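You operate a simulated robot arm through the tools that you are given. There is no shell and no other tool. Be economical: measure what you need, move in short steps, check, and stop when the job is done.

You run a simulated two-armed robot. Do the job below in one go: nothing can be reset, and whatever is moved stays where it is left.

TASK
On the steel counter by the glass door, fold the striped towel in half and then in half again.
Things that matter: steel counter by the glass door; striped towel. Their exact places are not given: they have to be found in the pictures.

Only the result counts: the job must be done as asked and must still hold three seconds after the hand-in. Knocking over, shifting, dropping, spilling or breaking anything else fails it. Flat cloth is picked up by pressing the open fingertips on it (5 to 10 N) and closing them slowly along it; thin cloth reads only 2 to 8 mm in the jaws.

THE ROBOT
Two 7-joint arms with two-finger parallel grippers on one trunk, on a base that drives. Base frame: it is fixed to the floor where the robot stands at the start and does not move with it; the origin is under the middle of the robot, x ahead of it, y to its left, z up; the surface under the hand at the start is at about z = 800. Lengths are in mm, angles in degrees, forces in N, time in s.
The left shoulder is at the start at [70, 134, 1101], the right one opposite. With the tool pointing down near the work surface each hand reaches from about 180 to 640 mm from the robot's upright axis, wherever it stands, measured 20 degrees to its own side. Places, roughly: steel counter by the glass door [600, 0, 800]. Payload 1.57 kg a hand.
The TCP of each hand is the grasp point between the finger pads, 30 mm short of the fingertips. In the tool frame z runs along the fingers and y along their closing line. Largest opening 80 mm; finger width 17, thickness 12; the body of the gripper, 40 by 82 mm, starts 80 mm behind the TCP.
Orientation is that of the tool frame in the base frame, as a unit quaternion [x, y, z, w]. With the fingers straight down and closing along the base's y, the tool's x points along the base's -x, its y along +y and its z along -z.

THE INTERFACE
- The arms move only by the tool nudge_tool. It takes "left_plan", "right_plan" or both (then of equal length, played together; a hand with none holds still); each is a list of rows, each a list of 2 entries, a list of its own where there are three numbers: the shift along the tool's x, y, z in cm, then the turn, a rotation vector about the tool's x, y, z in degrees. In form: [[[x, y, z], [wx, wy, wz]], ...]. A call has 1 to 12 rows; each row shifts and turns the commanded pose from where the row before left it, along the tool's axes as they then stand. "left_jaw" and "right_jaw" are, for a hand that has rows, the opening in per cent of the stroke, from 0 (shut) to 100 (fully open), set as the call begins (left out, the last holds). Rows are played at 5 a second. More than 50 mm and 8.6 degrees between two rows, or a gripper value outside its range, and nothing of the call is played. Where a pose cannot be reached the arm comes as near as it can. A force on the tool above 40 N (or 10 N above the force at the start of the call, whichever is more), or a blocked arm, ends the call early, and 0.2 s more pass. Each finger travels about 153 mm/s and halts on what it meets, pressing with about 36 N; the grip force reading is that of the motor and also rises with nothing between the fingers. The clock runs only during rows and for 0.2 s after the last one: add rows that do not move to give the fingers time. It gives the time, the measured TCP pose, the force on the tool (base axes), the opening and the grip force at its end, in the units of the frame above (readings bear some noise), with the torque about the TCP (base axes, N m) and any sound that the robot's microphone picked up.
- Cameras (640 x 400 px; columns grow to the right, rows downward): "scene" is now at [127.5, 17, 1306.7]; the picture's right is [0.21, -0.98, 0.00], its down [-0.75, -0.16, -0.64] and it looks along [0.62, 0.13, -0.77] (base axes); focal length 284 px, centre (320, 200). "left" rides on the left gripper at [72, 7, -122] in its tool frame; the picture's right is [-0.09, 1.00, 0.00], its down [-0.84, -0.08, -0.54] and it looks along [-0.54, -0.05, 0.84] (tool axes); focal length 238 px, centre (320, 200). "right" rides on the right gripper at [72, -7, -122] in its tool frame; the picture's right is [0.09, 1.00, 0.00], its down [-0.84, 0.08, -0.54] and it looks along [-0.54, 0.05, 0.84] (tool axes); focal length 238 px, centre (320, 200).
- capture(camera): a new picture of that camera. It takes no simulated time.
- slide_trunk(by): slides the trunk up (or, below 0, down) by that many mm; the arms and the scene camera ride with it, the base frame stays. It gives what a move gives, with no picture.
- drive_base(legs): drives the robot by 1 to 6 legs, each [ahead, left, turn to the left] in mm, mm and degrees, along the robot's own axes; the way and the turn of a leg run together, so that a leg with both is an arc; at most 1500 mm and 180 degrees a leg. The arms and the cameras ride along, it lands a little off, and it stops where it bumps. It gives what a move gives.
- pan_tilt(pan, tilt): turns the head with the scene camera to pan (to the left, within 86 degrees either way) and tilt (down, from -29 to 69), counted from straight ahead of the robot. It gives what a move gives.
- locate(camera, pixels): for up to 12 pixels [column, row] of the newest picture of that camera ("zoom" is the newest enlarged one), the place [x, y, z] in the base frame of the surface seen there, good to about 2 mm. It takes no simulated time.
- close_up(camera, box): a new picture of the part [left, top, right, bottom] of that camera's present view, enlarged. It takes no simulated time.
- job_done(): hands the job in; it is judged then, once.

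Keep the steps short. Do not move on a guess: measure, check each grasp and each placing, and mend mistakes. In all there are 80 turns and 78 pictures (those below and enlarged ones count). Leave the grippers open and the arms clear of the work at the hand-in unless told otherwise, and finish with a single line.

The tools are called after "Request:" as name(argument=value, ...) on one line, values as JSON. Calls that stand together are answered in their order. nudge_tool: Moves the arms, as the interface text tells. Its arguments: {"type":"object","properties":{"left_plan":{"type":"array","items":{"type":"array"}},"left_jaw":{"type":"number"},"right_plan":{"type":"array","items":{"type":"array"}},"right_jaw":{"type":"number"}},"required":[]} The other tools are called the same way: slide_trunk (by) slides the trunk up or down; drive_base (legs) drives the base; pan_tilt (pan, tilt) turns the head that bears the scene camera; capture (camera) takes a picture; locate (camera, pixels) gives the place of the surface under pixels of a picture; close_up (camera, box) takes an enlarged picture of a part of a camera's view; job_done () hands the job in.

At the start:

```text
time_s: 0.0
left_tool_pos: [442.3, 123.8, 1012.4]
left_tool_rot: [0.0, 1.0, 0.0, -0.001]
left_ft_force: [-0.3, 0.4, -0.7]
left_ft_torque: [0.01, -0.02, 0.01]
left_grip_width: 80.0
left_finger_force: 0.0
right_tool_pos: [429.4, -184.3, 1042.3]
right_tool_rot: [0.0, 1.0, 0.001, 0.0]
right_ft_force: [0.1, -0.2, -0.3]
right_ft_torque: [0.0, 0.01, -0.03]
right_grip_width: 80.0
right_finger_force: 0.0
trunk travel left (down, up): [-675.0, 265.0]
robot x, y, heading: [-0.0, 0.7, 0.2]
head pan, tilt: [11.9, 50.3]
```

scene: 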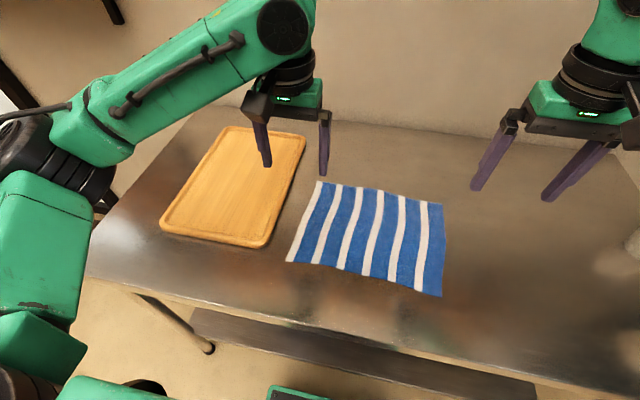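
right: 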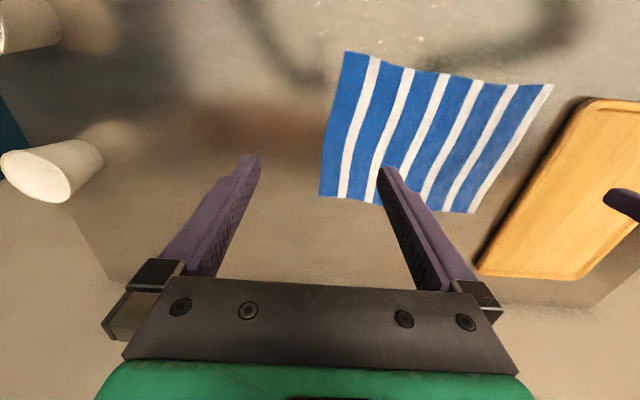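
left: 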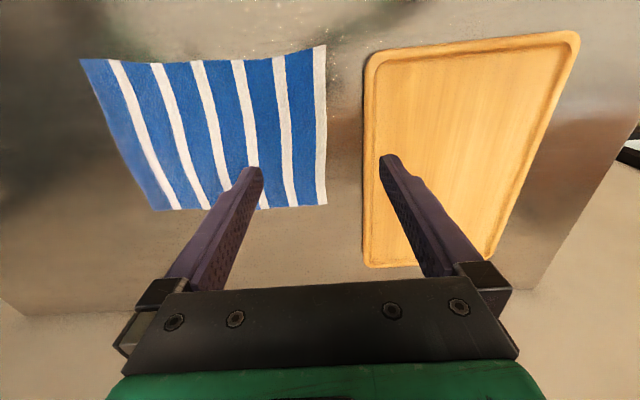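

I see the striped towel in the scene view with corners near (320,182), (442,204), (441,295) and (288,261). I measure these and some points on the counter and the board.

Request:
locate(camera="scene", pixels=[[321, 183], [441, 206], [440, 294], [289, 260], [382, 193], [365, 275], [305, 222], [443, 250], [370, 235], [480, 250], [262, 246], [304, 140]])

Request:
close_up(camera="scene", box=[260, 150, 480, 310])

```text
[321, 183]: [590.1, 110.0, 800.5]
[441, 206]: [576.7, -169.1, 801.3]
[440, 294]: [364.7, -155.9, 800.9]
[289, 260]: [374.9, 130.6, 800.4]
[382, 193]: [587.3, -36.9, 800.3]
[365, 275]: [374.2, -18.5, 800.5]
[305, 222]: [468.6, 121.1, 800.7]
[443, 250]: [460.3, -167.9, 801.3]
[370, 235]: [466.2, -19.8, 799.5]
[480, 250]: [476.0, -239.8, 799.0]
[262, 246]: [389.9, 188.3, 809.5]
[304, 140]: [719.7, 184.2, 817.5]
```

```text
2.50 times, centred on (370, 230) of scene
```

zoom: 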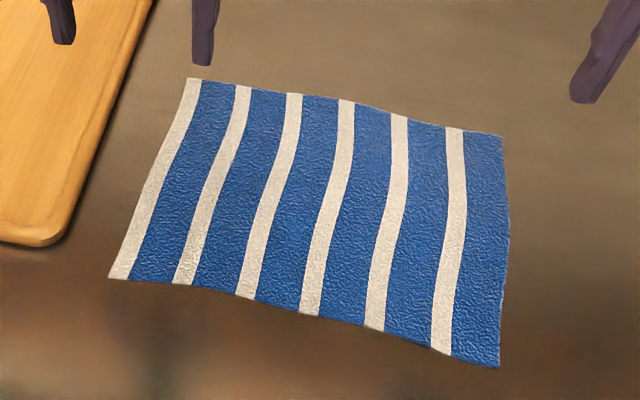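

The towel is flat at z≈800, about 285 mm along y and 213 mm along x. I will fold the far edge onto the near edge with both hands, then fold right to left. First I turn both hands 90° in the air so that the fingers close along base x, across the far edge.

Request:
nudge_tool(left_plan=[[[0, 0, 0], [0, 0, 8.182]], [[0, 0, 0], [0, 0, 8.182]], [[0, 0, 0], [0, 0, 8.182]], [[0, 0, 0], [0, 0, 8.182]], [[0, 0, 0], [0, 0, 8.182]], [[0, 0, 0], [0, 0, 8.182]], [[0, 0, 0], [0, 0, 8.182]], [[0, 0, 0], [0, 0, 8.182]], [[0, 0, 0], [0, 0, 8.182]], [[0, 0, 0], [0, 0, 8.182]], [[0, 0, 0], [0, 0, 8.18]], [[0, 0, 0], [0, 0, 0]]], right_plan=[[[0, 0, 0], [0, 0, -8.182]], [[0, 0, 0], [0, 0, -8.182]], [[0, 0, 0], [0, 0, -8.182]], [[0, 0, 0], [0, 0, -8.182]], [[0, 0, 0], [0, 0, -8.182]], [[0, 0, 0], [0, 0, -8.182]], [[0, 0, 0], [0, 0, -8.182]], [[0, 0, 0], [0, 0, -8.182]], [[0, 0, 0], [0, 0, -8.182]], [[0, 0, 0], [0, 0, -8.182]], [[0, 0, 0], [0, 0, -8.18]], [[0, 0, 0], [0, 0, 0]]], left_jaw=35, right_jaw=35)

```text
time_s: 2.6
left_tool_pos: [444.2, 123.5, 1012.1]
left_tool_rot: [0.708, 0.706, -0.001, 0.001]
left_ft_force: [0.3, 0.3, 0.2]
left_ft_torque: [0.02, -0.03, 0.0]
left_grip_width: 28.0
left_finger_force: 0.0
right_tool_pos: [239.3, -46.8, 1026.7]
right_tool_rot: [-0.707, 0.707, 0.0, 0.001]
right_ft_force: [-0.7, -0.6, -0.1]
right_ft_torque: [-0.01, 0.01, 0.01]
right_grip_width: 28.1
right_finger_force: 0.0
right hand out of reach, approached as far as the arm can: row 5, 6, 7, 8, 9, 10, 11
trunk travel left (down, up): [-675.0, 265.0]
robot x, y, heading: [-2.2, 0.4, 0.3]
head pan, tilt: [11.9, 50.3]
```

The left hand turned well, but the right hand cannot hold that yaw. I turn the right hand back and then to the other side.

Request:
nudge_tool(right_plan=[[[0, 0, 0], [0, 0, 8.182]], [[0, 0, 0], [0, 0, 8.182]], [[0, 0, 0], [0, 0, 8.182]], [[0, 0, 0], [0, 0, 8.182]], [[0, 0, 0], [0, 0, 8.182]], [[0, 0, 0], [0, 0, 8.182]], [[0, 0, 0], [0, 0, 8.182]], [[0, 0, 0], [0, 0, 8.182]], [[0, 0, 0], [0, 0, 8.182]], [[0, 0, 0], [0, 0, 8.182]], [[0, 0, 0], [0, 0, 8.18]], [[0, 0, 0], [0, 0, 0]]])

Request:
nudge_tool(right_plan=[[[0, 0, 0], [0, 0, 8.182]], [[0, 0, 0], [0, 0, 8.182]], [[0, 0, 0], [0, 0, 8.182]], [[0, 0, 0], [0, 0, 8.182]], [[0, 0, 0], [0, 0, 8.182]], [[0, 0, 0], [0, 0, 8.182]], [[0, 0, 0], [0, 0, 8.182]], [[0, 0, 0], [0, 0, 8.182]], [[0, 0, 0], [0, 0, 8.182]], [[0, 0, 0], [0, 0, 8.182]], [[0, 0, 0], [0, 0, 8.18]], [[0, 0, 0], [0, 0, 0]]])

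```text
time_s: 5.2
left_tool_pos: [443.6, 123.6, 1011.1]
left_tool_rot: [0.707, 0.707, 0.0, 0.0]
left_ft_force: [0.6, 0.2, -0.4]
left_ft_torque: [0.01, 0.02, 0.02]
left_grip_width: 28.0
left_finger_force: 0.1
right_tool_pos: [239.1, -47.1, 1027.5]
right_tool_rot: [0.002, 1.0, 0.0, 0.0]
right_ft_force: [1.2, -0.3, -0.5]
right_ft_torque: [-0.01, -0.01, 0.0]
right_grip_width: 27.9
right_finger_force: 0.1
trunk travel left (down, up): [-675.0, 265.0]
robot x, y, heading: [3.1, 0.9, 0.0]
head pan, tilt: [11.9, 50.3]
```

```text
time_s: 7.8
left_tool_pos: [443.3, 123.3, 1012.0]
left_tool_rot: [0.707, 0.707, -0.001, 0.0]
left_ft_force: [-0.1, 0.2, -0.8]
left_ft_torque: [0.03, -0.01, -0.02]
left_grip_width: 27.8
left_finger_force: 0.0
right_tool_pos: [239.2, -46.0, 1026.8]
right_tool_rot: [0.708, 0.706, 0.0, 0.001]
right_ft_force: [-0.6, 0.9, 0.7]
right_ft_torque: [0.02, 0.01, 0.0]
right_grip_width: 28.0
right_finger_force: 0.1
trunk travel left (down, up): [-675.0, 265.0]
robot x, y, heading: [-0.4, -0.4, 0.1]
head pan, tilt: [11.9, 50.3]
```

Both hands now have tool x = base +y and tool y = base +x. I move them above the far-edge grasp points, left to about (580, 90) and right to about (569, -145), both at z≈900.

Request:
nudge_tool(left_plan=[[[-0.33, 1.37, 0], [0, 0, 0]], [[-0.33, 1.37, 0], [0, 0, 0]], [[-0.33, 1.37, 0], [0, 0, 0]], [[-0.33, 1.37, 0], [0, 0, 0]], [[-0.33, 1.37, 1.4], [0, 0, 0]], [[-0.33, 1.37, 1.4], [0, 0, 0]], [[-0.33, 1.37, 1.4], [0, 0, 0]], [[-0.33, 1.37, 1.4], [0, 0, 0]], [[-0.33, 1.37, 1.4], [0, 0, 0]], [[-0.33, 1.37, 1.4], [0, 0, 0]], [[0, 0, 1.4], [0, 0, 0]], [[0, 0, 1.4], [0, 0, 0]]], right_plan=[[[-2.5, 1.0, 0], [0, 0, 0]], [[-2.5, 2.0, 0], [0, 0, 0]], [[-2.5, 3.0, 0], [0, 0, 0]], [[-2.4, 3.0, 0], [0, 0, 0]], [[0, 4.0, 1.0], [0, 0, 0]], [[0, 4.0, 1.7], [0, 0, 0]], [[0, 4.0, 1.7], [0, 0, 0]], [[0, 4.0, 1.7], [0, 0, 0]], [[0, 4.0, 1.7], [0, 0, 0]], [[0, 4.0, 1.7], [0, 0, 0]], [[0, 0, 1.6], [0, 0, 0]], [[0, 0, 1.6], [0, 0, 0]]])

Request:
capture(camera="left")

Request:
capture(camera="right")

Request:
capture(camera="scene")

```text
time_s: 10.4
left_tool_pos: [581.1, 90.4, 900.8]
left_tool_rot: [0.707, 0.707, -0.001, -0.001]
left_ft_force: [0.0, 0.2, 0.5]
left_ft_torque: [0.02, 0.04, 0.0]
left_grip_width: 27.8
left_finger_force: 0.1
right_tool_pos: [570.8, -146.2, 899.8]
right_tool_rot: [0.707, 0.707, 0.0, 0.0]
right_ft_force: [-0.6, 0.1, 0.5]
right_ft_torque: [0.02, -0.02, -0.03]
right_grip_width: 27.8
right_finger_force: 0.1
trunk travel left (down, up): [-675.0, 265.0]
robot x, y, heading: [-3.9, 0.3, 0.1]
head pan, tilt: [11.9, 50.3]
```

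```text
73 pictures are left
```

left: 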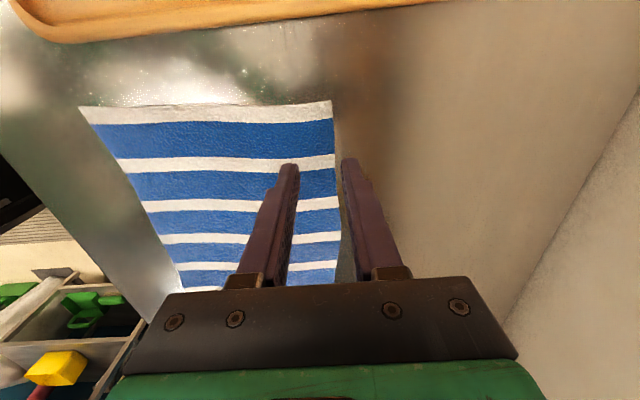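

```text
72 pictures are left
```

right: 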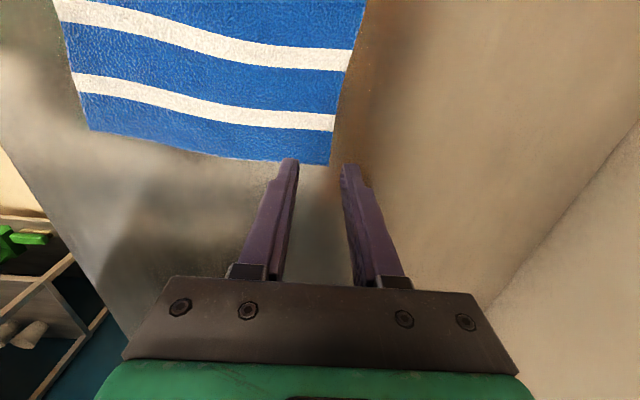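

```text
71 pictures are left
```

scene: 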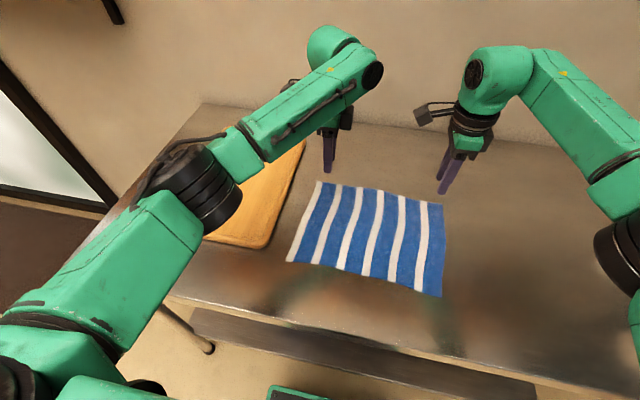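

I locate the far edge in the wrist pictures: left (332,102), (335,155) and (338,200); right (330,162), (337,112) and (349,60).

Request:
locate(camera="left", pixels=[[330, 103], [333, 140], [333, 155], [336, 200], [340, 200]])

Request:
locate(camera="right", pixels=[[328, 161], [331, 138], [334, 112], [344, 75], [356, 20], [92, 128]])

```text
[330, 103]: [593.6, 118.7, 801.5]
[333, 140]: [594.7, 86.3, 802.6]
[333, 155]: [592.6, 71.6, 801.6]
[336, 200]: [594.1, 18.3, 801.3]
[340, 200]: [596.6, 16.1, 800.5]
```

```text
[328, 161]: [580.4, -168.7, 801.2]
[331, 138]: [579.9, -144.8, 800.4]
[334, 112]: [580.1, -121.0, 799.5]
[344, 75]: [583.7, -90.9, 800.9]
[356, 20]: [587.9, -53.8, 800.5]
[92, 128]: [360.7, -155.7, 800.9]
```

The far edge is at x≈595 for the left hand and x≈581 for the right. I shift the left hand 4 mm outward and lower both to just above the cloth (TCP z≈835).

Request:
nudge_tool(left_plan=[[[0, 0.4, 1.6], [0, 0, 0]], [[0, 0, 2], [0, 0, 0]], [[0, 0, 2], [0, 0, 0]], [[0, 0, 1], [0, 0, 0]], [[0, 0, 0], [0, 0, 0]]], right_plan=[[[0, 0.1, 1.5], [0, 0, 0]], [[0, 0, 2], [0, 0, 0]], [[0, 0, 2], [0, 0, 0]], [[0, 0, 1], [0, 0, 0]], [[0, 0, 0], [0, 0, 0]]])

Request:
capture(camera="left")

Request:
capture(camera="right")

```text
time_s: 11.6
left_tool_pos: [584.5, 90.6, 832.9]
left_tool_rot: [0.707, 0.707, 0.0, 0.0]
left_ft_force: [-0.4, -1.1, -0.1]
left_ft_torque: [-0.03, 0.01, 0.0]
left_grip_width: 27.8
left_finger_force: 0.1
right_tool_pos: [569.1, -146.9, 833.6]
right_tool_rot: [0.708, 0.707, 0.0, 0.0]
right_ft_force: [0.3, -0.4, 0.8]
right_ft_torque: [0.02, -0.03, 0.0]
right_grip_width: 28.0
right_finger_force: 0.1
trunk travel left (down, up): [-675.0, 265.0]
robot x, y, heading: [-1.4, 1.3, -0.1]
head pan, tilt: [11.9, 50.3]
```

```text
70 pictures are left
```

left: 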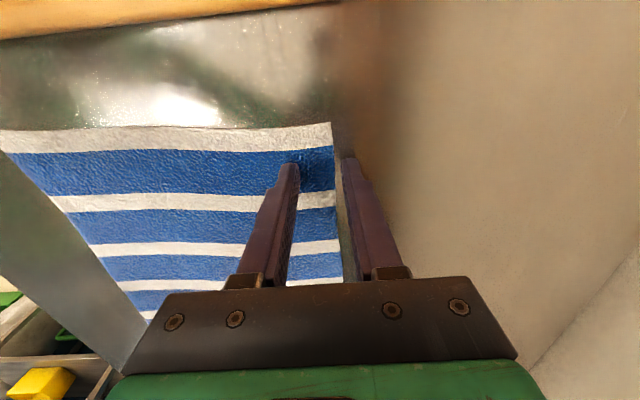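

```text
69 pictures are left
```

right: 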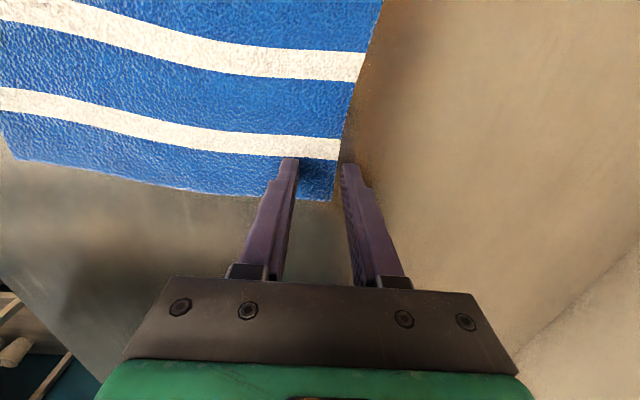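

The inner finger of each hand is over the towel and the outer finger is just past the edge. I press down in small steps and read the force.

Request:
nudge_tool(left_plan=[[[0, 0, 0.15], [0, 0, 0]], [[0, 0, 0.15], [0, 0, 0]], [[0, 0, 0], [0, 0, 0]]], right_plan=[[[0, 0, 0.2], [0, 0, 0]], [[0, 0, 0.2], [0, 0, 0]], [[0, 0, 0], [0, 0, 0]]])

```text
time_s: 12.4
left_tool_pos: [583.6, 90.9, 831.2]
left_tool_rot: [0.707, 0.707, 0.0, 0.001]
left_ft_force: [1.5, -0.5, 0.7]
left_ft_torque: [0.01, -0.02, 0.0]
left_grip_width: 27.6
left_finger_force: 0.1
right_tool_pos: [569.1, -145.9, 832.1]
right_tool_rot: [0.708, 0.707, 0.001, -0.001]
right_ft_force: [0.5, 0.0, 5.1]
right_ft_torque: [0.02, 0.06, 0.0]
right_grip_width: 27.7
right_finger_force: 0.0
trunk travel left (down, up): [-675.0, 265.0]
robot x, y, heading: [-1.3, -0.6, -0.3]
head pan, tilt: [11.9, 50.3]
```

The right hand presses with 5 N and the left does not touch yet. I lower the left a bit more and the right a touch.

Request:
nudge_tool(left_plan=[[[0, 0, 0.1], [0, 0, 0]], [[0, 0, 0.1], [0, 0, 0]], [[0, 0, 0], [0, 0, 0]]], right_plan=[[[0, 0, 0.05], [0, 0, 0]], [[0, 0, 0], [0, 0, 0]], [[0, 0, 0], [0, 0, 0]]])

```text
time_s: 13.2
left_tool_pos: [584.1, 90.9, 831.3]
left_tool_rot: [0.707, 0.708, 0.001, 0.001]
left_ft_force: [0.5, 1.5, 12.9]
left_ft_torque: [0.03, 0.24, -0.04]
left_grip_width: 27.5
left_finger_force: 0.1
right_tool_pos: [567.6, -146.8, 830.7]
right_tool_rot: [0.708, 0.707, 0.001, 0.0]
right_ft_force: [1.5, -0.2, 3.8]
right_ft_torque: [0.0, 0.11, -0.02]
right_grip_width: 27.5
right_finger_force: 0.0
trunk travel left (down, up): [-675.0, 265.0]
robot x, y, heading: [0.1, 1.8, 0.2]
head pan, tilt: [11.9, 50.3]
```

Left reads 12.9 N and right 3.8 N. I ease the left, press the right slightly and start closing the jaws in small steps.

Request:
nudge_tool(left_plan=[[[0, 0, -0.04], [0, 0, 0]], [[0, 0, 0], [0, 0, 0]]], right_plan=[[[0, 0, 0.06], [0, 0, 0]], [[0, 0, 0], [0, 0, 0]]])

Request:
nudge_tool(left_plan=[[[0, 0, 0], [0, 0, 0]], [[0, 0, 0], [0, 0, 0]]], right_plan=[[[0, 0, 0], [0, 0, 0]], [[0, 0, 0], [0, 0, 0]]], left_jaw=25, right_jaw=25)

Request:
capture(camera="left")

Request:
capture(camera="right")

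```text
time_s: 13.8
left_tool_pos: [582.8, 91.7, 830.9]
left_tool_rot: [0.707, 0.708, 0.001, 0.0]
left_ft_force: [1.9, 1.8, 15.2]
left_ft_torque: [0.04, 0.22, -0.05]
left_grip_width: 26.4
left_finger_force: 0.1
right_tool_pos: [567.5, -145.4, 831.0]
right_tool_rot: [0.707, 0.707, 0.001, 0.001]
right_ft_force: [0.6, -1.0, 3.9]
right_ft_torque: [0.04, 0.04, -0.02]
right_grip_width: 27.5
right_finger_force: 0.0
trunk travel left (down, up): [-675.0, 265.0]
robot x, y, heading: [3.7, 1.5, 0.1]
head pan, tilt: [11.9, 50.3]
```

```text
time_s: 14.4
left_tool_pos: [582.4, 90.3, 831.1]
left_tool_rot: [0.707, 0.707, 0.001, 0.002]
left_ft_force: [1.6, -0.5, 15.2]
left_ft_torque: [-0.03, 0.2, -0.02]
left_grip_width: 18.8
left_finger_force: 0.1
right_tool_pos: [566.7, -147.2, 831.0]
right_tool_rot: [0.707, 0.707, 0.001, 0.0]
right_ft_force: [0.2, 0.8, 3.3]
right_ft_torque: [-0.01, 0.07, -0.02]
right_grip_width: 20.3
right_finger_force: 0.1
trunk travel left (down, up): [-675.0, 265.0]
robot x, y, heading: [-0.9, 0.7, 0.0]
head pan, tilt: [11.9, 50.3]
```

```text
68 pictures are left
```

left: 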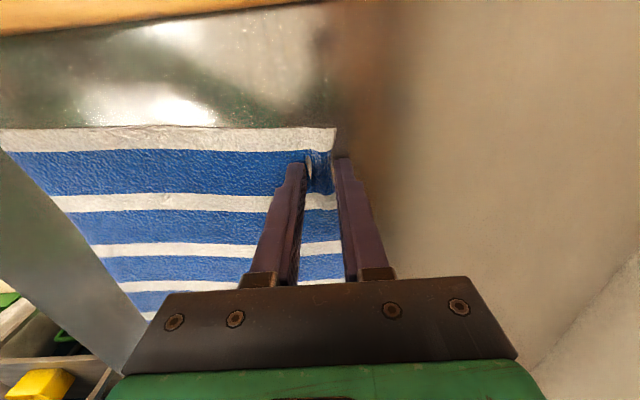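

```text
67 pictures are left
```

right: 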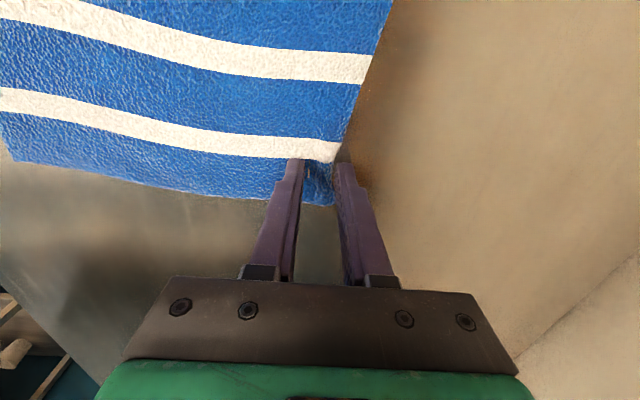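

The cloth starts to buckle between the fingers on both sides. I press the right a little more, ease the left, and keep closing in steps.

Request:
nudge_tool(left_plan=[[[0, 0, -0.05], [0, 0, 0]], [[0, 0, 0], [0, 0, 0]]], right_plan=[[[0, 0, 0.08], [0, 0, 0]], [[0, 0, 0], [0, 0, 0]]])

Request:
nudge_tool(left_plan=[[[0, 0, 0], [0, 0, 0]], [[0, 0, 0], [0, 0, 0]]], right_plan=[[[0, 0, 0], [0, 0, 0]], [[0, 0, 0], [0, 0, 0]]], left_jaw=16, right_jaw=16)

Request:
nudge_tool(left_plan=[[[0, 0, 0], [0, 0, 0]], [[0, 0, 0], [0, 0, 0]]], right_plan=[[[0, 0, 0], [0, 0, 0]], [[0, 0, 0], [0, 0, 0]]], left_jaw=8, right_jaw=8)

Request:
capture(camera="left")

Request:
capture(camera="right")

```text
time_s: 15.0
left_tool_pos: [580.8, 90.2, 830.5]
left_tool_rot: [0.707, 0.707, 0.001, 0.002]
left_ft_force: [0.6, -0.2, 8.7]
left_ft_torque: [-0.04, 0.07, 0.01]
left_grip_width: 18.9
left_finger_force: 0.2
right_tool_pos: [567.2, -145.4, 829.8]
right_tool_rot: [0.707, 0.707, 0.002, 0.001]
right_ft_force: [0.2, -1.5, 12.2]
right_ft_torque: [0.0, 0.23, 0.04]
right_grip_width: 21.0
right_finger_force: 0.1
trunk travel left (down, up): [-675.0, 265.0]
robot x, y, heading: [-3.9, 0.5, 0.1]
head pan, tilt: [11.9, 50.3]
```

```text
time_s: 15.6
left_tool_pos: [580.5, 90.9, 830.6]
left_tool_rot: [0.707, 0.707, 0.0, 0.0]
left_ft_force: [0.1, -1.4, 5.4]
left_ft_torque: [0.0, 0.04, -0.04]
left_grip_width: 12.6
left_finger_force: 0.1
right_tool_pos: [567.5, -147.1, 831.9]
right_tool_rot: [0.707, 0.707, 0.002, 0.0]
right_ft_force: [1.4, -0.9, 16.1]
right_ft_torque: [-0.04, 0.12, 0.02]
right_grip_width: 11.5
right_finger_force: 0.1
trunk travel left (down, up): [-675.0, 265.0]
robot x, y, heading: [1.8, -0.3, 0.0]
head pan, tilt: [11.9, 50.3]
```

```text
time_s: 16.2
left_tool_pos: [581.4, 91.7, 830.4]
left_tool_rot: [0.707, 0.707, 0.0, 0.0]
left_ft_force: [0.0, -0.9, 2.9]
left_ft_torque: [0.04, 0.05, -0.01]
left_grip_width: 6.4
left_finger_force: 0.1
right_tool_pos: [566.1, -145.8, 831.5]
right_tool_rot: [0.707, 0.707, 0.002, 0.001]
right_ft_force: [0.6, -0.7, 18.0]
right_ft_torque: [0.02, 0.18, 0.0]
right_grip_width: 6.2
right_finger_force: 0.1
trunk travel left (down, up): [-675.0, 265.0]
robot x, y, heading: [-2.5, -0.9, 0.2]
head pan, tilt: [11.9, 50.3]
```

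```text
66 pictures are left
```

left: 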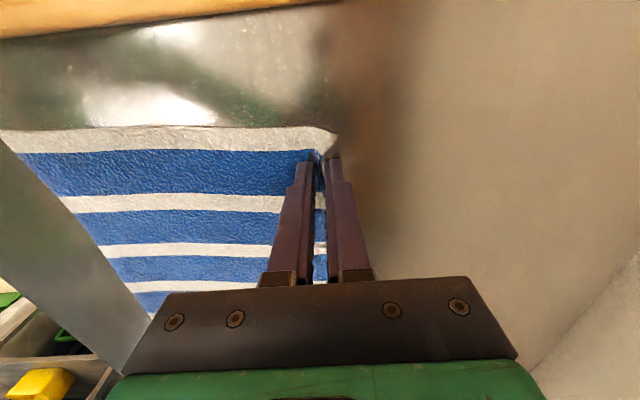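

```text
65 pictures are left
```

right: 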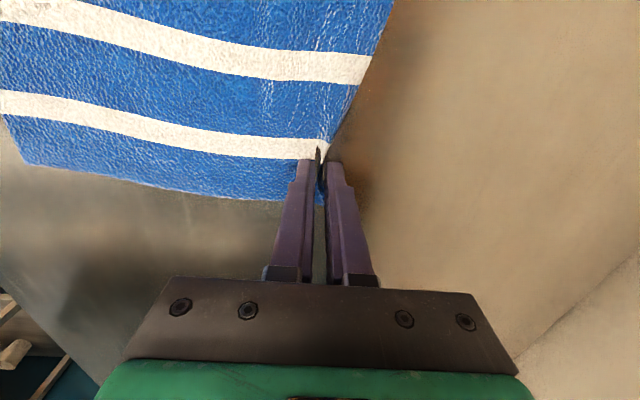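

Cloth is drawn up between the fingers on both sides. Now I shut both jaws fully and check the opening.

Request:
nudge_tool(left_plan=[[[0, 0, 0], [0, 0, 0]], [[0, 0, 0], [0, 0, 0]], [[0, 0, 0], [0, 0, 0]]], right_plan=[[[0, 0, 0], [0, 0, 0]], [[0, 0, 0], [0, 0, 0]], [[0, 0, 0], [0, 0, 0]]], left_jaw=0, right_jaw=0)

Request:
nudge_tool(left_plan=[[[0, 0, -0.5], [0, 0, 0]], [[0, 0, -1], [0, 0, 0]], [[0, 0, -1.5], [0, 0, 0]], [[0, 0, 0], [0, 0, 0]]], right_plan=[[[0, 0, -0.5], [0, 0, 0]], [[0, 0, -1], [0, 0, 0]], [[0, 0, -1.5], [0, 0, 0]], [[0, 0, 0], [0, 0, 0]]])

Request:
capture(camera="left")

Request:
capture(camera="right")

Request:
close_up(camera="scene", box=[260, 120, 500, 310])

```text
time_s: 17.0
left_tool_pos: [581.3, 91.8, 832.4]
left_tool_rot: [0.707, 0.707, 0.0, 0.001]
left_ft_force: [0.9, -0.1, 0.0]
left_ft_torque: [-0.01, 0.01, -0.02]
left_grip_width: 2.1
left_finger_force: 23.6
right_tool_pos: [566.9, -144.7, 830.8]
right_tool_rot: [0.707, 0.707, 0.002, 0.001]
right_ft_force: [0.3, -1.3, 19.2]
right_ft_torque: [0.02, 0.14, 0.04]
right_grip_width: 2.4
right_finger_force: 23.8
trunk travel left (down, up): [-675.0, 265.0]
robot x, y, heading: [-1.1, -1.2, 0.1]
head pan, tilt: [11.9, 50.3]
```

```text
time_s: 18.0
left_tool_pos: [584.8, 90.3, 859.3]
left_tool_rot: [0.707, 0.707, 0.0, 0.0]
left_ft_force: [0.2, -0.3, -0.4]
left_ft_torque: [0.02, 0.03, -0.03]
left_grip_width: 2.3
left_finger_force: 23.3
right_tool_pos: [569.9, -146.6, 857.6]
right_tool_rot: [0.708, 0.707, -0.001, -0.001]
right_ft_force: [0.0, 0.2, 0.4]
right_ft_torque: [0.02, 0.0, 0.0]
right_grip_width: 2.1
right_finger_force: 23.7
trunk travel left (down, up): [-675.0, 265.0]
robot x, y, heading: [3.8, 0.6, 0.0]
head pan, tilt: [11.9, 50.3]
```

```text
64 pictures are left
```

left: 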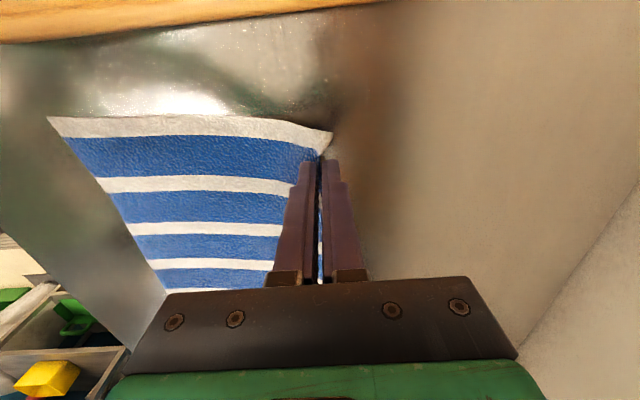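

```text
63 pictures are left
```

right: 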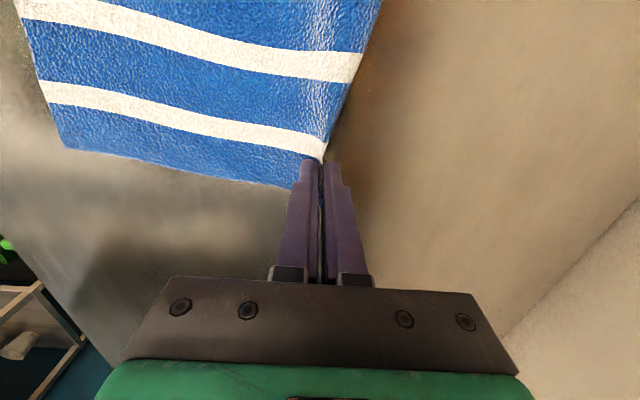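

```text
2.11 times, centred on (380, 215) of scene
```

zoom: 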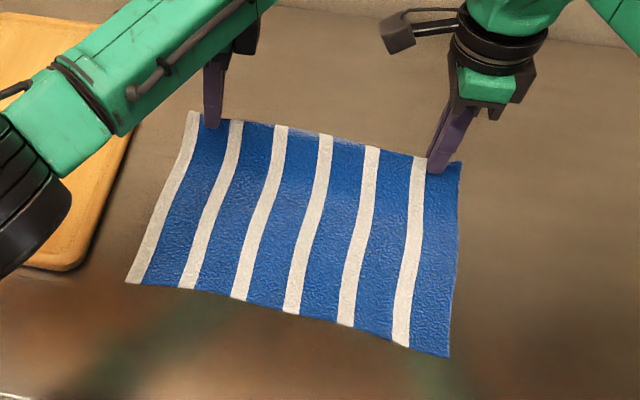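

Both hands hold the far edge, with openings of 2.3 and 2.1 mm, and it lifts. I carry it up and toward me along an arc to the middle of the fold.

Request:
nudge_tool(left_plan=[[[0, -0.2, -1.0], [0, 0, 0]], [[0, -0.4, -1.0], [0, 0, 0]], [[0, -0.6, -0.9], [0, 0, 0]], [[0, -0.7, -0.8], [0, 0, 0]], [[0, -0.9, -0.8], [0, 0, 0]], [[0, -1.0, -0.7], [0, 0, 0]], [[0, -1.0, -0.6], [0, 0, 0]], [[0, -1.0, -0.5], [0, 0, 0]], [[0, -1.1, -0.4], [0, 0, 0]], [[0, -1.1, -0.3], [0, 0, 0]], [[0, -1.1, -0.1], [0, 0, 0]], [[0, -1.0, 0], [0, 0, 0]]], right_plan=[[[0, -0.2, -1.0], [0, 0, 0]], [[0, -0.4, -1.0], [0, 0, 0]], [[0, -0.6, -0.9], [0, 0, 0]], [[0, -0.7, -0.8], [0, 0, 0]], [[0, -0.9, -0.8], [0, 0, 0]], [[0, -1.0, -0.7], [0, 0, 0]], [[0, -1.0, -0.6], [0, 0, 0]], [[0, -1.0, -0.5], [0, 0, 0]], [[0, -1.1, -0.4], [0, 0, 0]], [[0, -1.1, -0.3], [0, 0, 0]], [[0, -1.1, -0.1], [0, 0, 0]], [[0, -1.0, 0], [0, 0, 0]]])

Request:
close_up(camera="scene", box=[240, 120, 500, 310])

```text
time_s: 20.6
left_tool_pos: [482.7, 91.2, 929.7]
left_tool_rot: [0.708, 0.706, 0.001, 0.0]
left_ft_force: [0.9, -1.1, 0.1]
left_ft_torque: [-0.01, 0.02, 0.0]
left_grip_width: 2.3
left_finger_force: 23.6
right_tool_pos: [468.8, -145.8, 929.3]
right_tool_rot: [0.707, 0.707, 0.001, 0.0]
right_ft_force: [-0.1, -0.6, -0.4]
right_ft_torque: [0.01, 0.01, -0.01]
right_grip_width: 2.1
right_finger_force: 24.1
trunk travel left (down, up): [-675.0, 265.0]
robot x, y, heading: [2.6, -2.3, -0.0]
head pan, tilt: [11.9, 50.3]
```

```text
2.11 times, centred on (370, 215) of scene
```

zoom: 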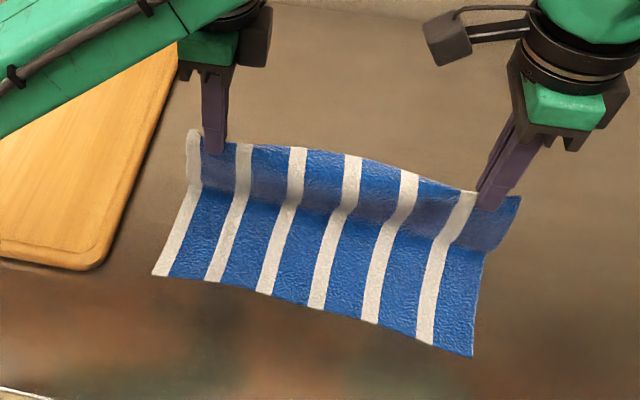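

The far half now stands upright between the hands. I carry it on toward the near edge while tilting the palms 40° toward the robot, so that the edge will lie flat.

Request:
nudge_tool(left_plan=[[[0, -1.32, 0.03], [-8, 0, 0]], [[0, -1.44, 0.09], [-8, 0, 0]], [[0, -1.58, 0.11], [-8, 0, 0]], [[0, -1.67, 0.13], [-8, 0, 0]], [[0, -1.77, 0.12], [-8, 0, 0]], [[0, -1.33, 0.19], [0, 0, 0]], [[0, -1.33, 0.19], [0, 0, 0]], [[0, -1.33, 0.19], [0, 0, 0]], [[0, -1.33, 0.19], [0, 0, 0]], [[0, 0, 0], [0, 0, 0]]], right_plan=[[[0, -1.32, 0.03], [-8, 0, 0]], [[0, -1.44, 0.09], [-8, 0, 0]], [[0, -1.58, 0.11], [-8, 0, 0]], [[0, -1.67, 0.13], [-8, 0, 0]], [[0, -1.77, 0.12], [-8, 0, 0]], [[0, -1.33, 0.19], [0, 0, 0]], [[0, -1.33, 0.19], [0, 0, 0]], [[0, -1.33, 0.19], [0, 0, 0]], [[0, -1.33, 0.19], [0, 0, 0]], [[0, 0, 0], [0, 0, 0]]])

Request:
capture(camera="scene")

Request:
close_up(camera="scene", box=[240, 150, 500, 340])

```text
time_s: 22.8
left_tool_pos: [377.0, 90.2, 864.0]
left_tool_rot: [0.665, 0.664, 0.242, 0.241]
left_ft_force: [0.3, -0.6, -0.3]
left_ft_torque: [0.03, 0.04, -0.05]
left_grip_width: 2.2
left_finger_force: 23.7
right_tool_pos: [378.9, -146.5, 884.1]
right_tool_rot: [0.665, 0.664, 0.241, 0.241]
right_ft_force: [0.8, 0.0, 0.2]
right_ft_torque: [0.03, 0.05, 0.0]
right_grip_width: 2.0
right_finger_force: 23.3
right hand out of reach, approached as far as the arm can: row 8, 9
trunk travel left (down, up): [-675.0, 265.0]
robot x, y, heading: [-0.8, 1.0, 0.1]
head pan, tilt: [11.9, 50.3]
```

```text
60 pictures are left
```

scene: 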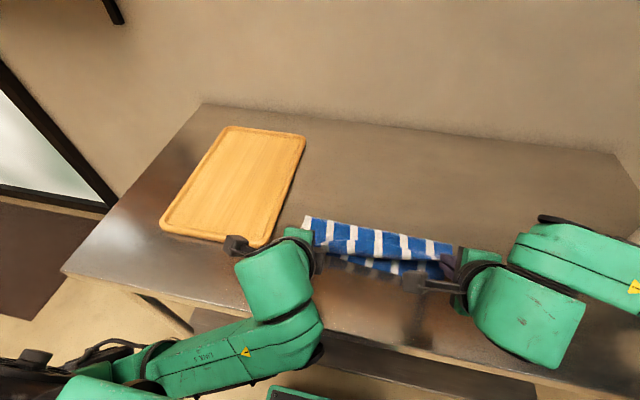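

```text
2.11 times, centred on (370, 245) of scene
```

zoom: 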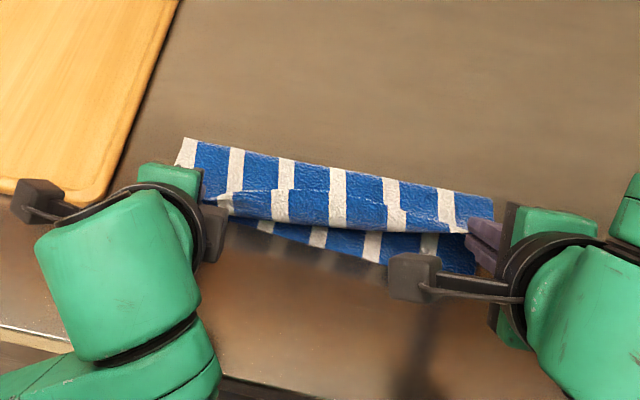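

The left hand is in place. The right hand is blocked at this tilt at TCP (379, 884), so I lessen its tilt to 24° and bring it down level with the left.

Request:
nudge_tool(right_plan=[[[0, 0.41, 0.04], [8, 0, 0]], [[0, 0.42, 0.03], [8, 0, 0]], [[0, -1.0, 0.62], [0, 0, 0]], [[0, -1.0, 0.62], [0, 0, 0]], [[0, -1.0, 0.62], [0, 0, 0]], [[0, 0, 0], [0, 0, 0]]])

```text
time_s: 24.2
left_tool_pos: [376.6, 89.6, 862.9]
left_tool_rot: [0.665, 0.664, 0.241, 0.241]
left_ft_force: [0.1, -0.2, -0.1]
left_ft_torque: [-0.02, 0.05, -0.04]
left_grip_width: 2.2
left_finger_force: 23.9
right_tool_pos: [365.1, -146.0, 856.7]
right_tool_rot: [0.692, 0.692, 0.146, 0.146]
right_ft_force: [1.0, 0.8, -0.3]
right_ft_torque: [0.04, -0.01, -0.02]
right_grip_width: 2.0
right_finger_force: 24.0
trunk travel left (down, up): [-675.0, 265.0]
robot x, y, heading: [4.4, -0.6, -0.2]
head pan, tilt: [11.9, 50.3]
```

Right tips are at about (377, 829) and left tips at (396, 841). I lower both toward the near edge, stopping just above the counter.

Request:
nudge_tool(left_plan=[[[0, -1.07, 0.24], [0, 0, 0]], [[0, -1.07, 0.24], [0, 0, 0]], [[0, -1.07, 0.24], [0, 0, 0]], [[0, 0, 0], [0, 0, 0]]], right_plan=[[[0, -0.56, 0.44], [0, 0, 0]], [[0, -0.56, 0.44], [0, 0, 0]], [[0, -0.56, 0.44], [0, 0, 0]], [[0, 0, 0], [0, 0, 0]]])

Request:
capture(camera="left")

Request:
capture(camera="right")

Request:
close_up(camera="scene", box=[240, 150, 500, 340])

```text
time_s: 25.2
left_tool_pos: [355.0, 90.9, 836.2]
left_tool_rot: [0.664, 0.665, 0.241, 0.242]
left_ft_force: [-0.1, 0.4, 0.3]
left_ft_torque: [-0.01, 0.03, 0.02]
left_grip_width: 2.4
left_finger_force: 23.8
right_tool_pos: [355.1, -146.8, 838.7]
right_tool_rot: [0.692, 0.691, 0.148, 0.147]
right_ft_force: [0.1, -0.8, -0.3]
right_ft_torque: [0.01, -0.02, 0.01]
right_grip_width: 2.1
right_finger_force: 23.7
trunk travel left (down, up): [-675.0, 265.0]
robot x, y, heading: [1.9, 3.2, -0.3]
head pan, tilt: [11.9, 50.3]
```

```text
58 pictures are left
```

left: 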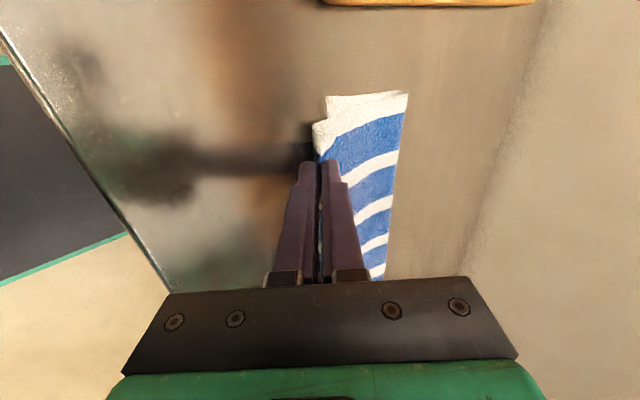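

```text
57 pictures are left
```

right: 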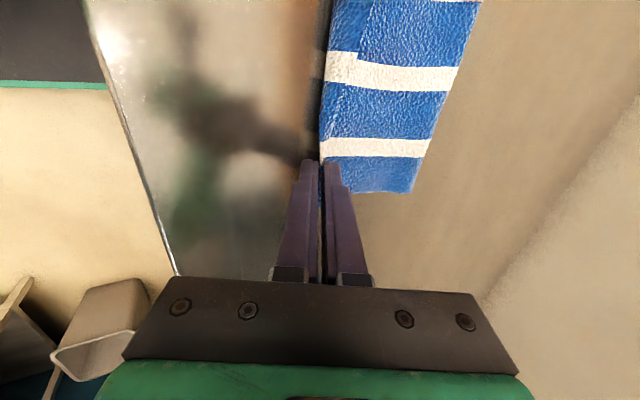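

```text
2.11 times, centred on (370, 245) of scene
```

zoom: 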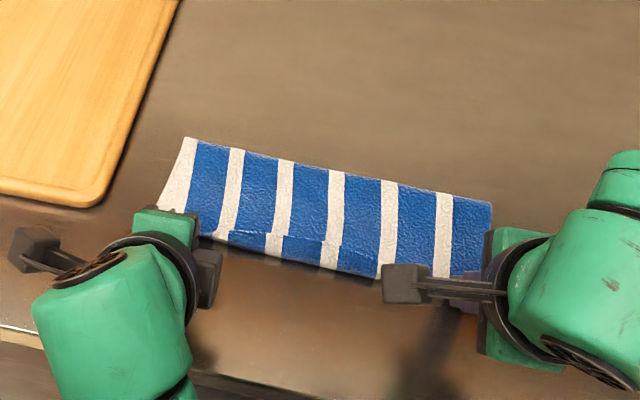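

The top layer lies over the near half. I measure the near edge of the lower layer at (328,100) and (330,118) and the top layer at (316,128) in the left view, and the right view at (323,185), (325,100) and (333,40).

Request:
locate(camera="left", pixels=[[329, 100], [329, 115], [316, 128], [318, 150], [405, 95], [387, 260]])

Request:
locate(camera="right", pixels=[[326, 183], [324, 100], [326, 65], [332, 10], [408, 190], [357, 50]])

Request:
locate(camera="scene", pixels=[[345, 258], [375, 265], [349, 250], [372, 258], [400, 268]])

```text
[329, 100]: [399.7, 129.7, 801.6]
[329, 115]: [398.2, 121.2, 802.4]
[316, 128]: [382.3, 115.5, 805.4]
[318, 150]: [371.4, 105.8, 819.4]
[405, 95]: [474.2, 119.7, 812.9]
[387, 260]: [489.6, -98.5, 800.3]
```

```text
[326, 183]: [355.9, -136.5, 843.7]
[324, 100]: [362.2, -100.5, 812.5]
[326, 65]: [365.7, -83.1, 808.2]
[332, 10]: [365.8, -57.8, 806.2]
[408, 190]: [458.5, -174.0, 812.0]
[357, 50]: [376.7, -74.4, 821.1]
```

```text
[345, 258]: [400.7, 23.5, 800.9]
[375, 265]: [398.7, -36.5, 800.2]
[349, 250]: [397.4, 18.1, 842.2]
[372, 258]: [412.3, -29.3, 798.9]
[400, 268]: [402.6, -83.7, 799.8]
```

The left near corner of the lower layer reads x≈399, though it was at 375 before. I take a fresh enlarged scene view to check before letting go.

Request:
close_up(camera="scene", box=[290, 190, 460, 296])

Request:
close_up(camera="left", box=[260, 70, 440, 200])

Request:
close_up(camera="right", box=[280, 0, 500, 200])

```text
3.76 times, centred on (375, 243) of scene
```

zoom: 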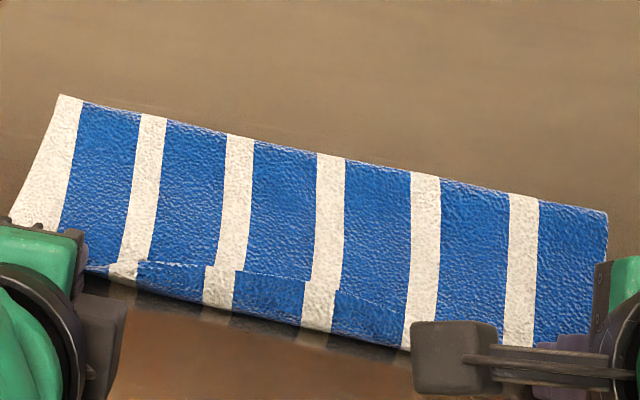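

```text
3.08 times, centred on (350, 135) of left
```

zoom: 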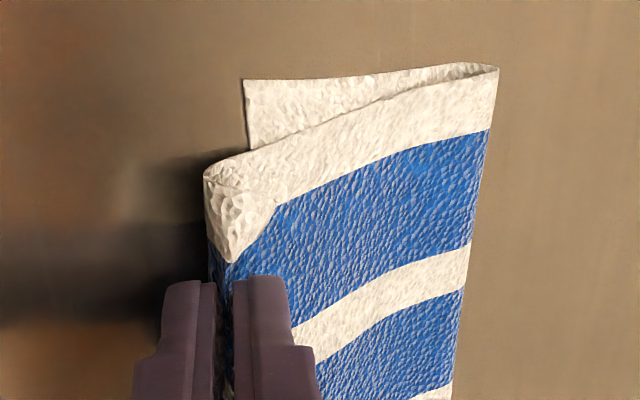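

```text
2.00 times, centred on (390, 100) of right
```

zoom: 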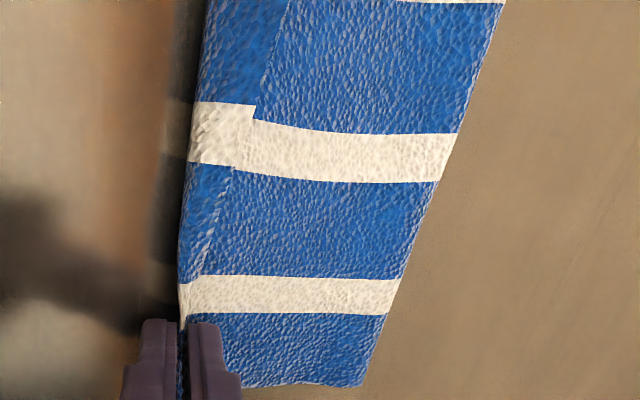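

The free edge is folded back over the top as a small flap about 15 mm wide, and the top layer reaches too far toward me. I lift both hands back up and away to reopen the fold partly, then look at how the cloth hangs.

Request:
nudge_tool(left_plan=[[[0, 1.78, -0.38], [0, 0, 0]], [[0, 1.78, -0.38], [0, 0, 0]], [[0, 1.78, -0.38], [0, 0, 0]], [[0, 1.78, -0.38], [0, 0, 0]], [[0, 1.78, -0.38], [0, 0, 0]], [[0, 0, 0], [0, 0, 0]]], right_plan=[[[0, 1.48, -0.96], [0, 0, 0]], [[0, 1.48, -0.96], [0, 0, 0]], [[0, 1.48, -0.96], [0, 0, 0]], [[0, 1.48, -0.96], [0, 0, 0]], [[0, 1.48, -0.96], [0, 0, 0]], [[0, 0, 0], [0, 0, 0]]])

Request:
close_up(camera="scene", box=[270, 160, 480, 300])

Request:
close_up(camera="left", box=[180, 0, 480, 200])

```text
time_s: 26.6
left_tool_pos: [410.9, 90.0, 909.3]
left_tool_rot: [0.664, 0.665, 0.242, 0.242]
left_ft_force: [-0.4, 0.5, -0.5]
left_ft_torque: [0.04, 0.03, -0.01]
left_grip_width: 2.1
left_finger_force: 23.4
right_tool_pos: [404.9, -147.0, 913.7]
right_tool_rot: [0.691, 0.692, 0.148, 0.146]
right_ft_force: [0.1, -0.8, 0.0]
right_ft_torque: [-0.02, -0.04, 0.02]
right_grip_width: 2.0
right_finger_force: 23.5
trunk travel left (down, up): [-675.0, 265.0]
robot x, y, heading: [-2.1, -1.7, 0.1]
head pan, tilt: [11.9, 50.3]
```

```text
2.86 times, centred on (375, 230) of scene
```

zoom: 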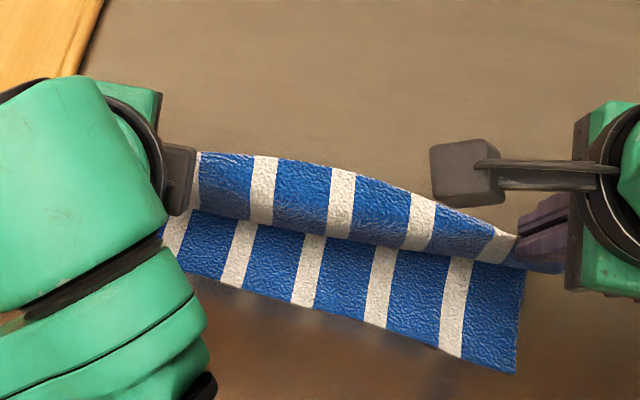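

```text
2.00 times, centred on (330, 100) of left
```

zoom: 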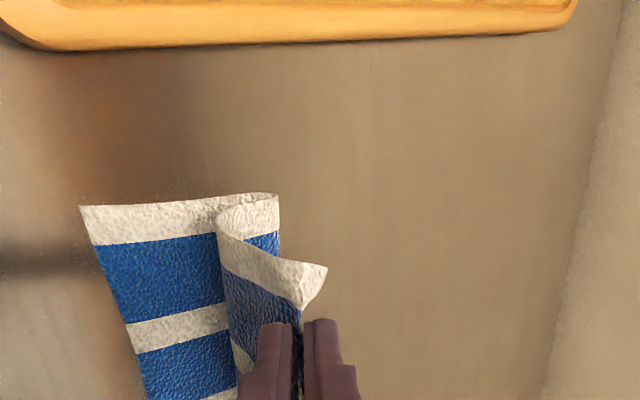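

The fold has opened. The pinch leaves the edge pointing away from me, but it should spring straight once let go. I measure the lower layer's near edge in the new views.

Request:
locate(camera="zoom", pixels=[[86, 212], [110, 290], [275, 198], [322, 268], [228, 225], [130, 345]])

Request:
capture(camera="right")

Request:
capture(camera="scene")

Request:
locate(camera="scene", pixels=[[543, 281], [345, 251], [373, 263], [400, 272], [427, 281], [438, 284]])

```text
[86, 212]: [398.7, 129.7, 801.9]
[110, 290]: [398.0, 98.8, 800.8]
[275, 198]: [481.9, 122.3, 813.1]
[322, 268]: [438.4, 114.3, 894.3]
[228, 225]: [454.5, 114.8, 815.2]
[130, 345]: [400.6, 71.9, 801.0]
```

```text
50 pictures are left
```

right: 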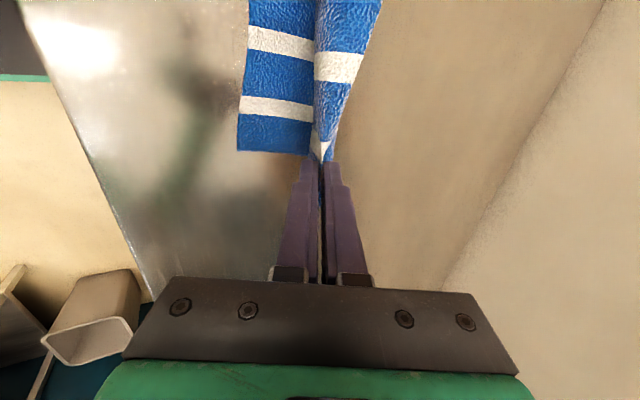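

```text
49 pictures are left
```

scene: 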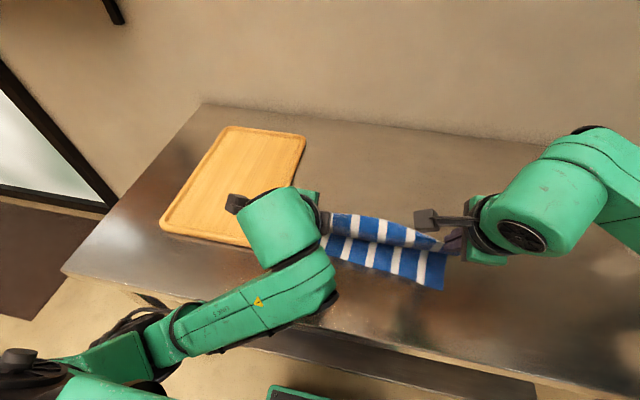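

```text
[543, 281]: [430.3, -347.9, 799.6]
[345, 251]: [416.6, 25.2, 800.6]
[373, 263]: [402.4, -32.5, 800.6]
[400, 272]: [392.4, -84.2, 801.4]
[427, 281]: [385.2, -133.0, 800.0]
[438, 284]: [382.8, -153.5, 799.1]
```

The lower layer's near edge is now straight, at x≈398 on the left and ≈382 on the right, so the whole lower half slid about 20 mm. I lower the top edge toward those lines, with the tips about 30 mm above the counter.

Request:
nudge_tool(left_plan=[[[0, -0.92, 0.64], [0, 0, 0]], [[0, -0.92, 0.64], [0, 0, 0]], [[0, -0.92, 0.64], [0, 0, 0]], [[0, -0.92, 0.64], [0, 0, 0]], [[0, -0.92, 0.64], [0, 0, 0]], [[0, 0, 0], [0, 0, 0]]], right_plan=[[[0, -0.81, 0.83], [0, 0, 0]], [[0, -0.81, 0.83], [0, 0, 0]], [[0, -0.81, 0.83], [0, 0, 0]], [[0, -0.81, 0.83], [0, 0, 0]], [[0, -0.81, 0.83], [0, 0, 0]], [[0, 0, 0], [0, 0, 0]]])

Request:
close_up(camera="left", box=[180, 0, 480, 200])

```text
time_s: 28.0
left_tool_pos: [397.9, 90.1, 856.0]
left_tool_rot: [0.665, 0.664, 0.242, 0.242]
left_ft_force: [0.5, -0.9, -0.1]
left_ft_torque: [-0.03, 0.01, 0.0]
left_grip_width: 2.1
left_finger_force: 23.7
right_tool_pos: [383.7, -146.0, 859.6]
right_tool_rot: [0.691, 0.692, 0.147, 0.147]
right_ft_force: [0.5, 0.5, -0.1]
right_ft_torque: [0.0, -0.03, 0.01]
right_grip_width: 2.1
right_finger_force: 23.3
trunk travel left (down, up): [-675.0, 265.0]
robot x, y, heading: [2.9, -1.3, 0.3]
head pan, tilt: [11.9, 50.3]
```

```text
2.00 times, centred on (330, 100) of left
```

zoom: 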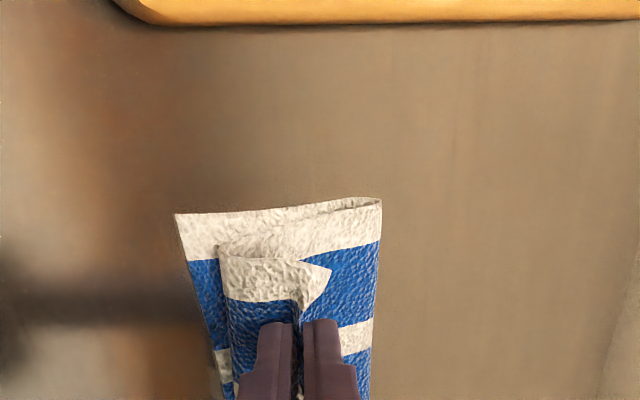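

The top layer lies as wanted, with its edge held rolled at the tips. I open the jaws and see whether the edge springs toward me.

Request:
nudge_tool(left_plan=[[[0, 0, 0], [0, 0, 0]], [[0, 0, 0], [0, 0, 0]], [[0, 0, -1.5], [0, 0, 0]], [[0, 0, -2.0], [0, 0, 0]], [[0, 0, -2.5], [0, 0, 0]], [[0, 0, 0], [0, 0, 0]]], right_plan=[[[0, 0, 0], [0, 0, 0]], [[0, 0, 0], [0, 0, 0]], [[0, 0, -1.5], [0, 0, 0]], [[0, 0, -2.0], [0, 0, 0]], [[0, 0, -2.5], [0, 0, 0]], [[0, 0, 0], [0, 0, 0]]], left_jaw=35, right_jaw=35)

Request:
capture(camera="left")

Request:
close_up(camera="scene", box=[270, 160, 480, 300])

```text
time_s: 29.3
left_tool_pos: [367.4, 177.0, 872.0]
left_tool_rot: [0.607, 0.728, 0.279, 0.154]
left_ft_force: [-0.2, -0.2, -0.3]
left_ft_torque: [-0.01, 0.03, -0.02]
left_grip_width: 27.8
left_finger_force: 0.2
right_tool_pos: [359.5, -144.4, 911.0]
right_tool_rot: [0.691, 0.692, 0.147, 0.148]
right_ft_force: [0.2, -0.4, -0.1]
right_ft_torque: [0.0, -0.02, 0.01]
right_grip_width: 28.0
right_finger_force: 0.1
trunk travel left (down, up): [-675.0, 265.0]
robot x, y, heading: [1.9, -0.8, -0.0]
head pan, tilt: [11.9, 50.3]
stopped in row 6 (left hand): the arm was blocked; the commanded pose is now the measured one
```

```text
47 pictures are left
```

left: 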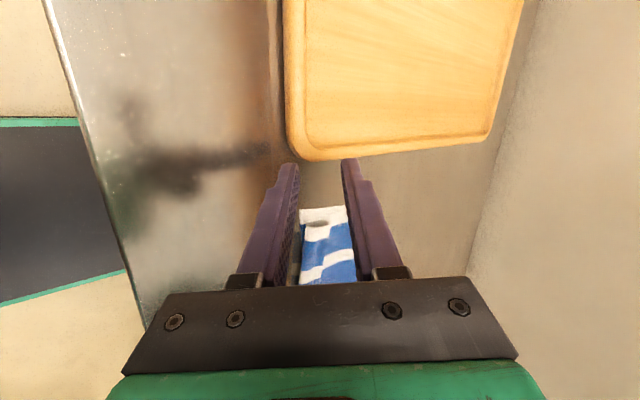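

```text
2.86 times, centred on (375, 230) of scene
```

zoom: 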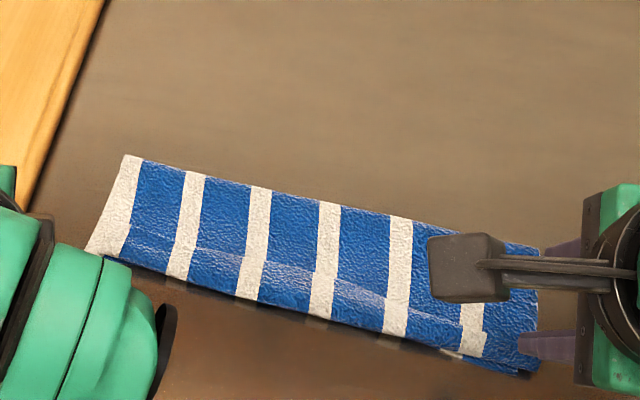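

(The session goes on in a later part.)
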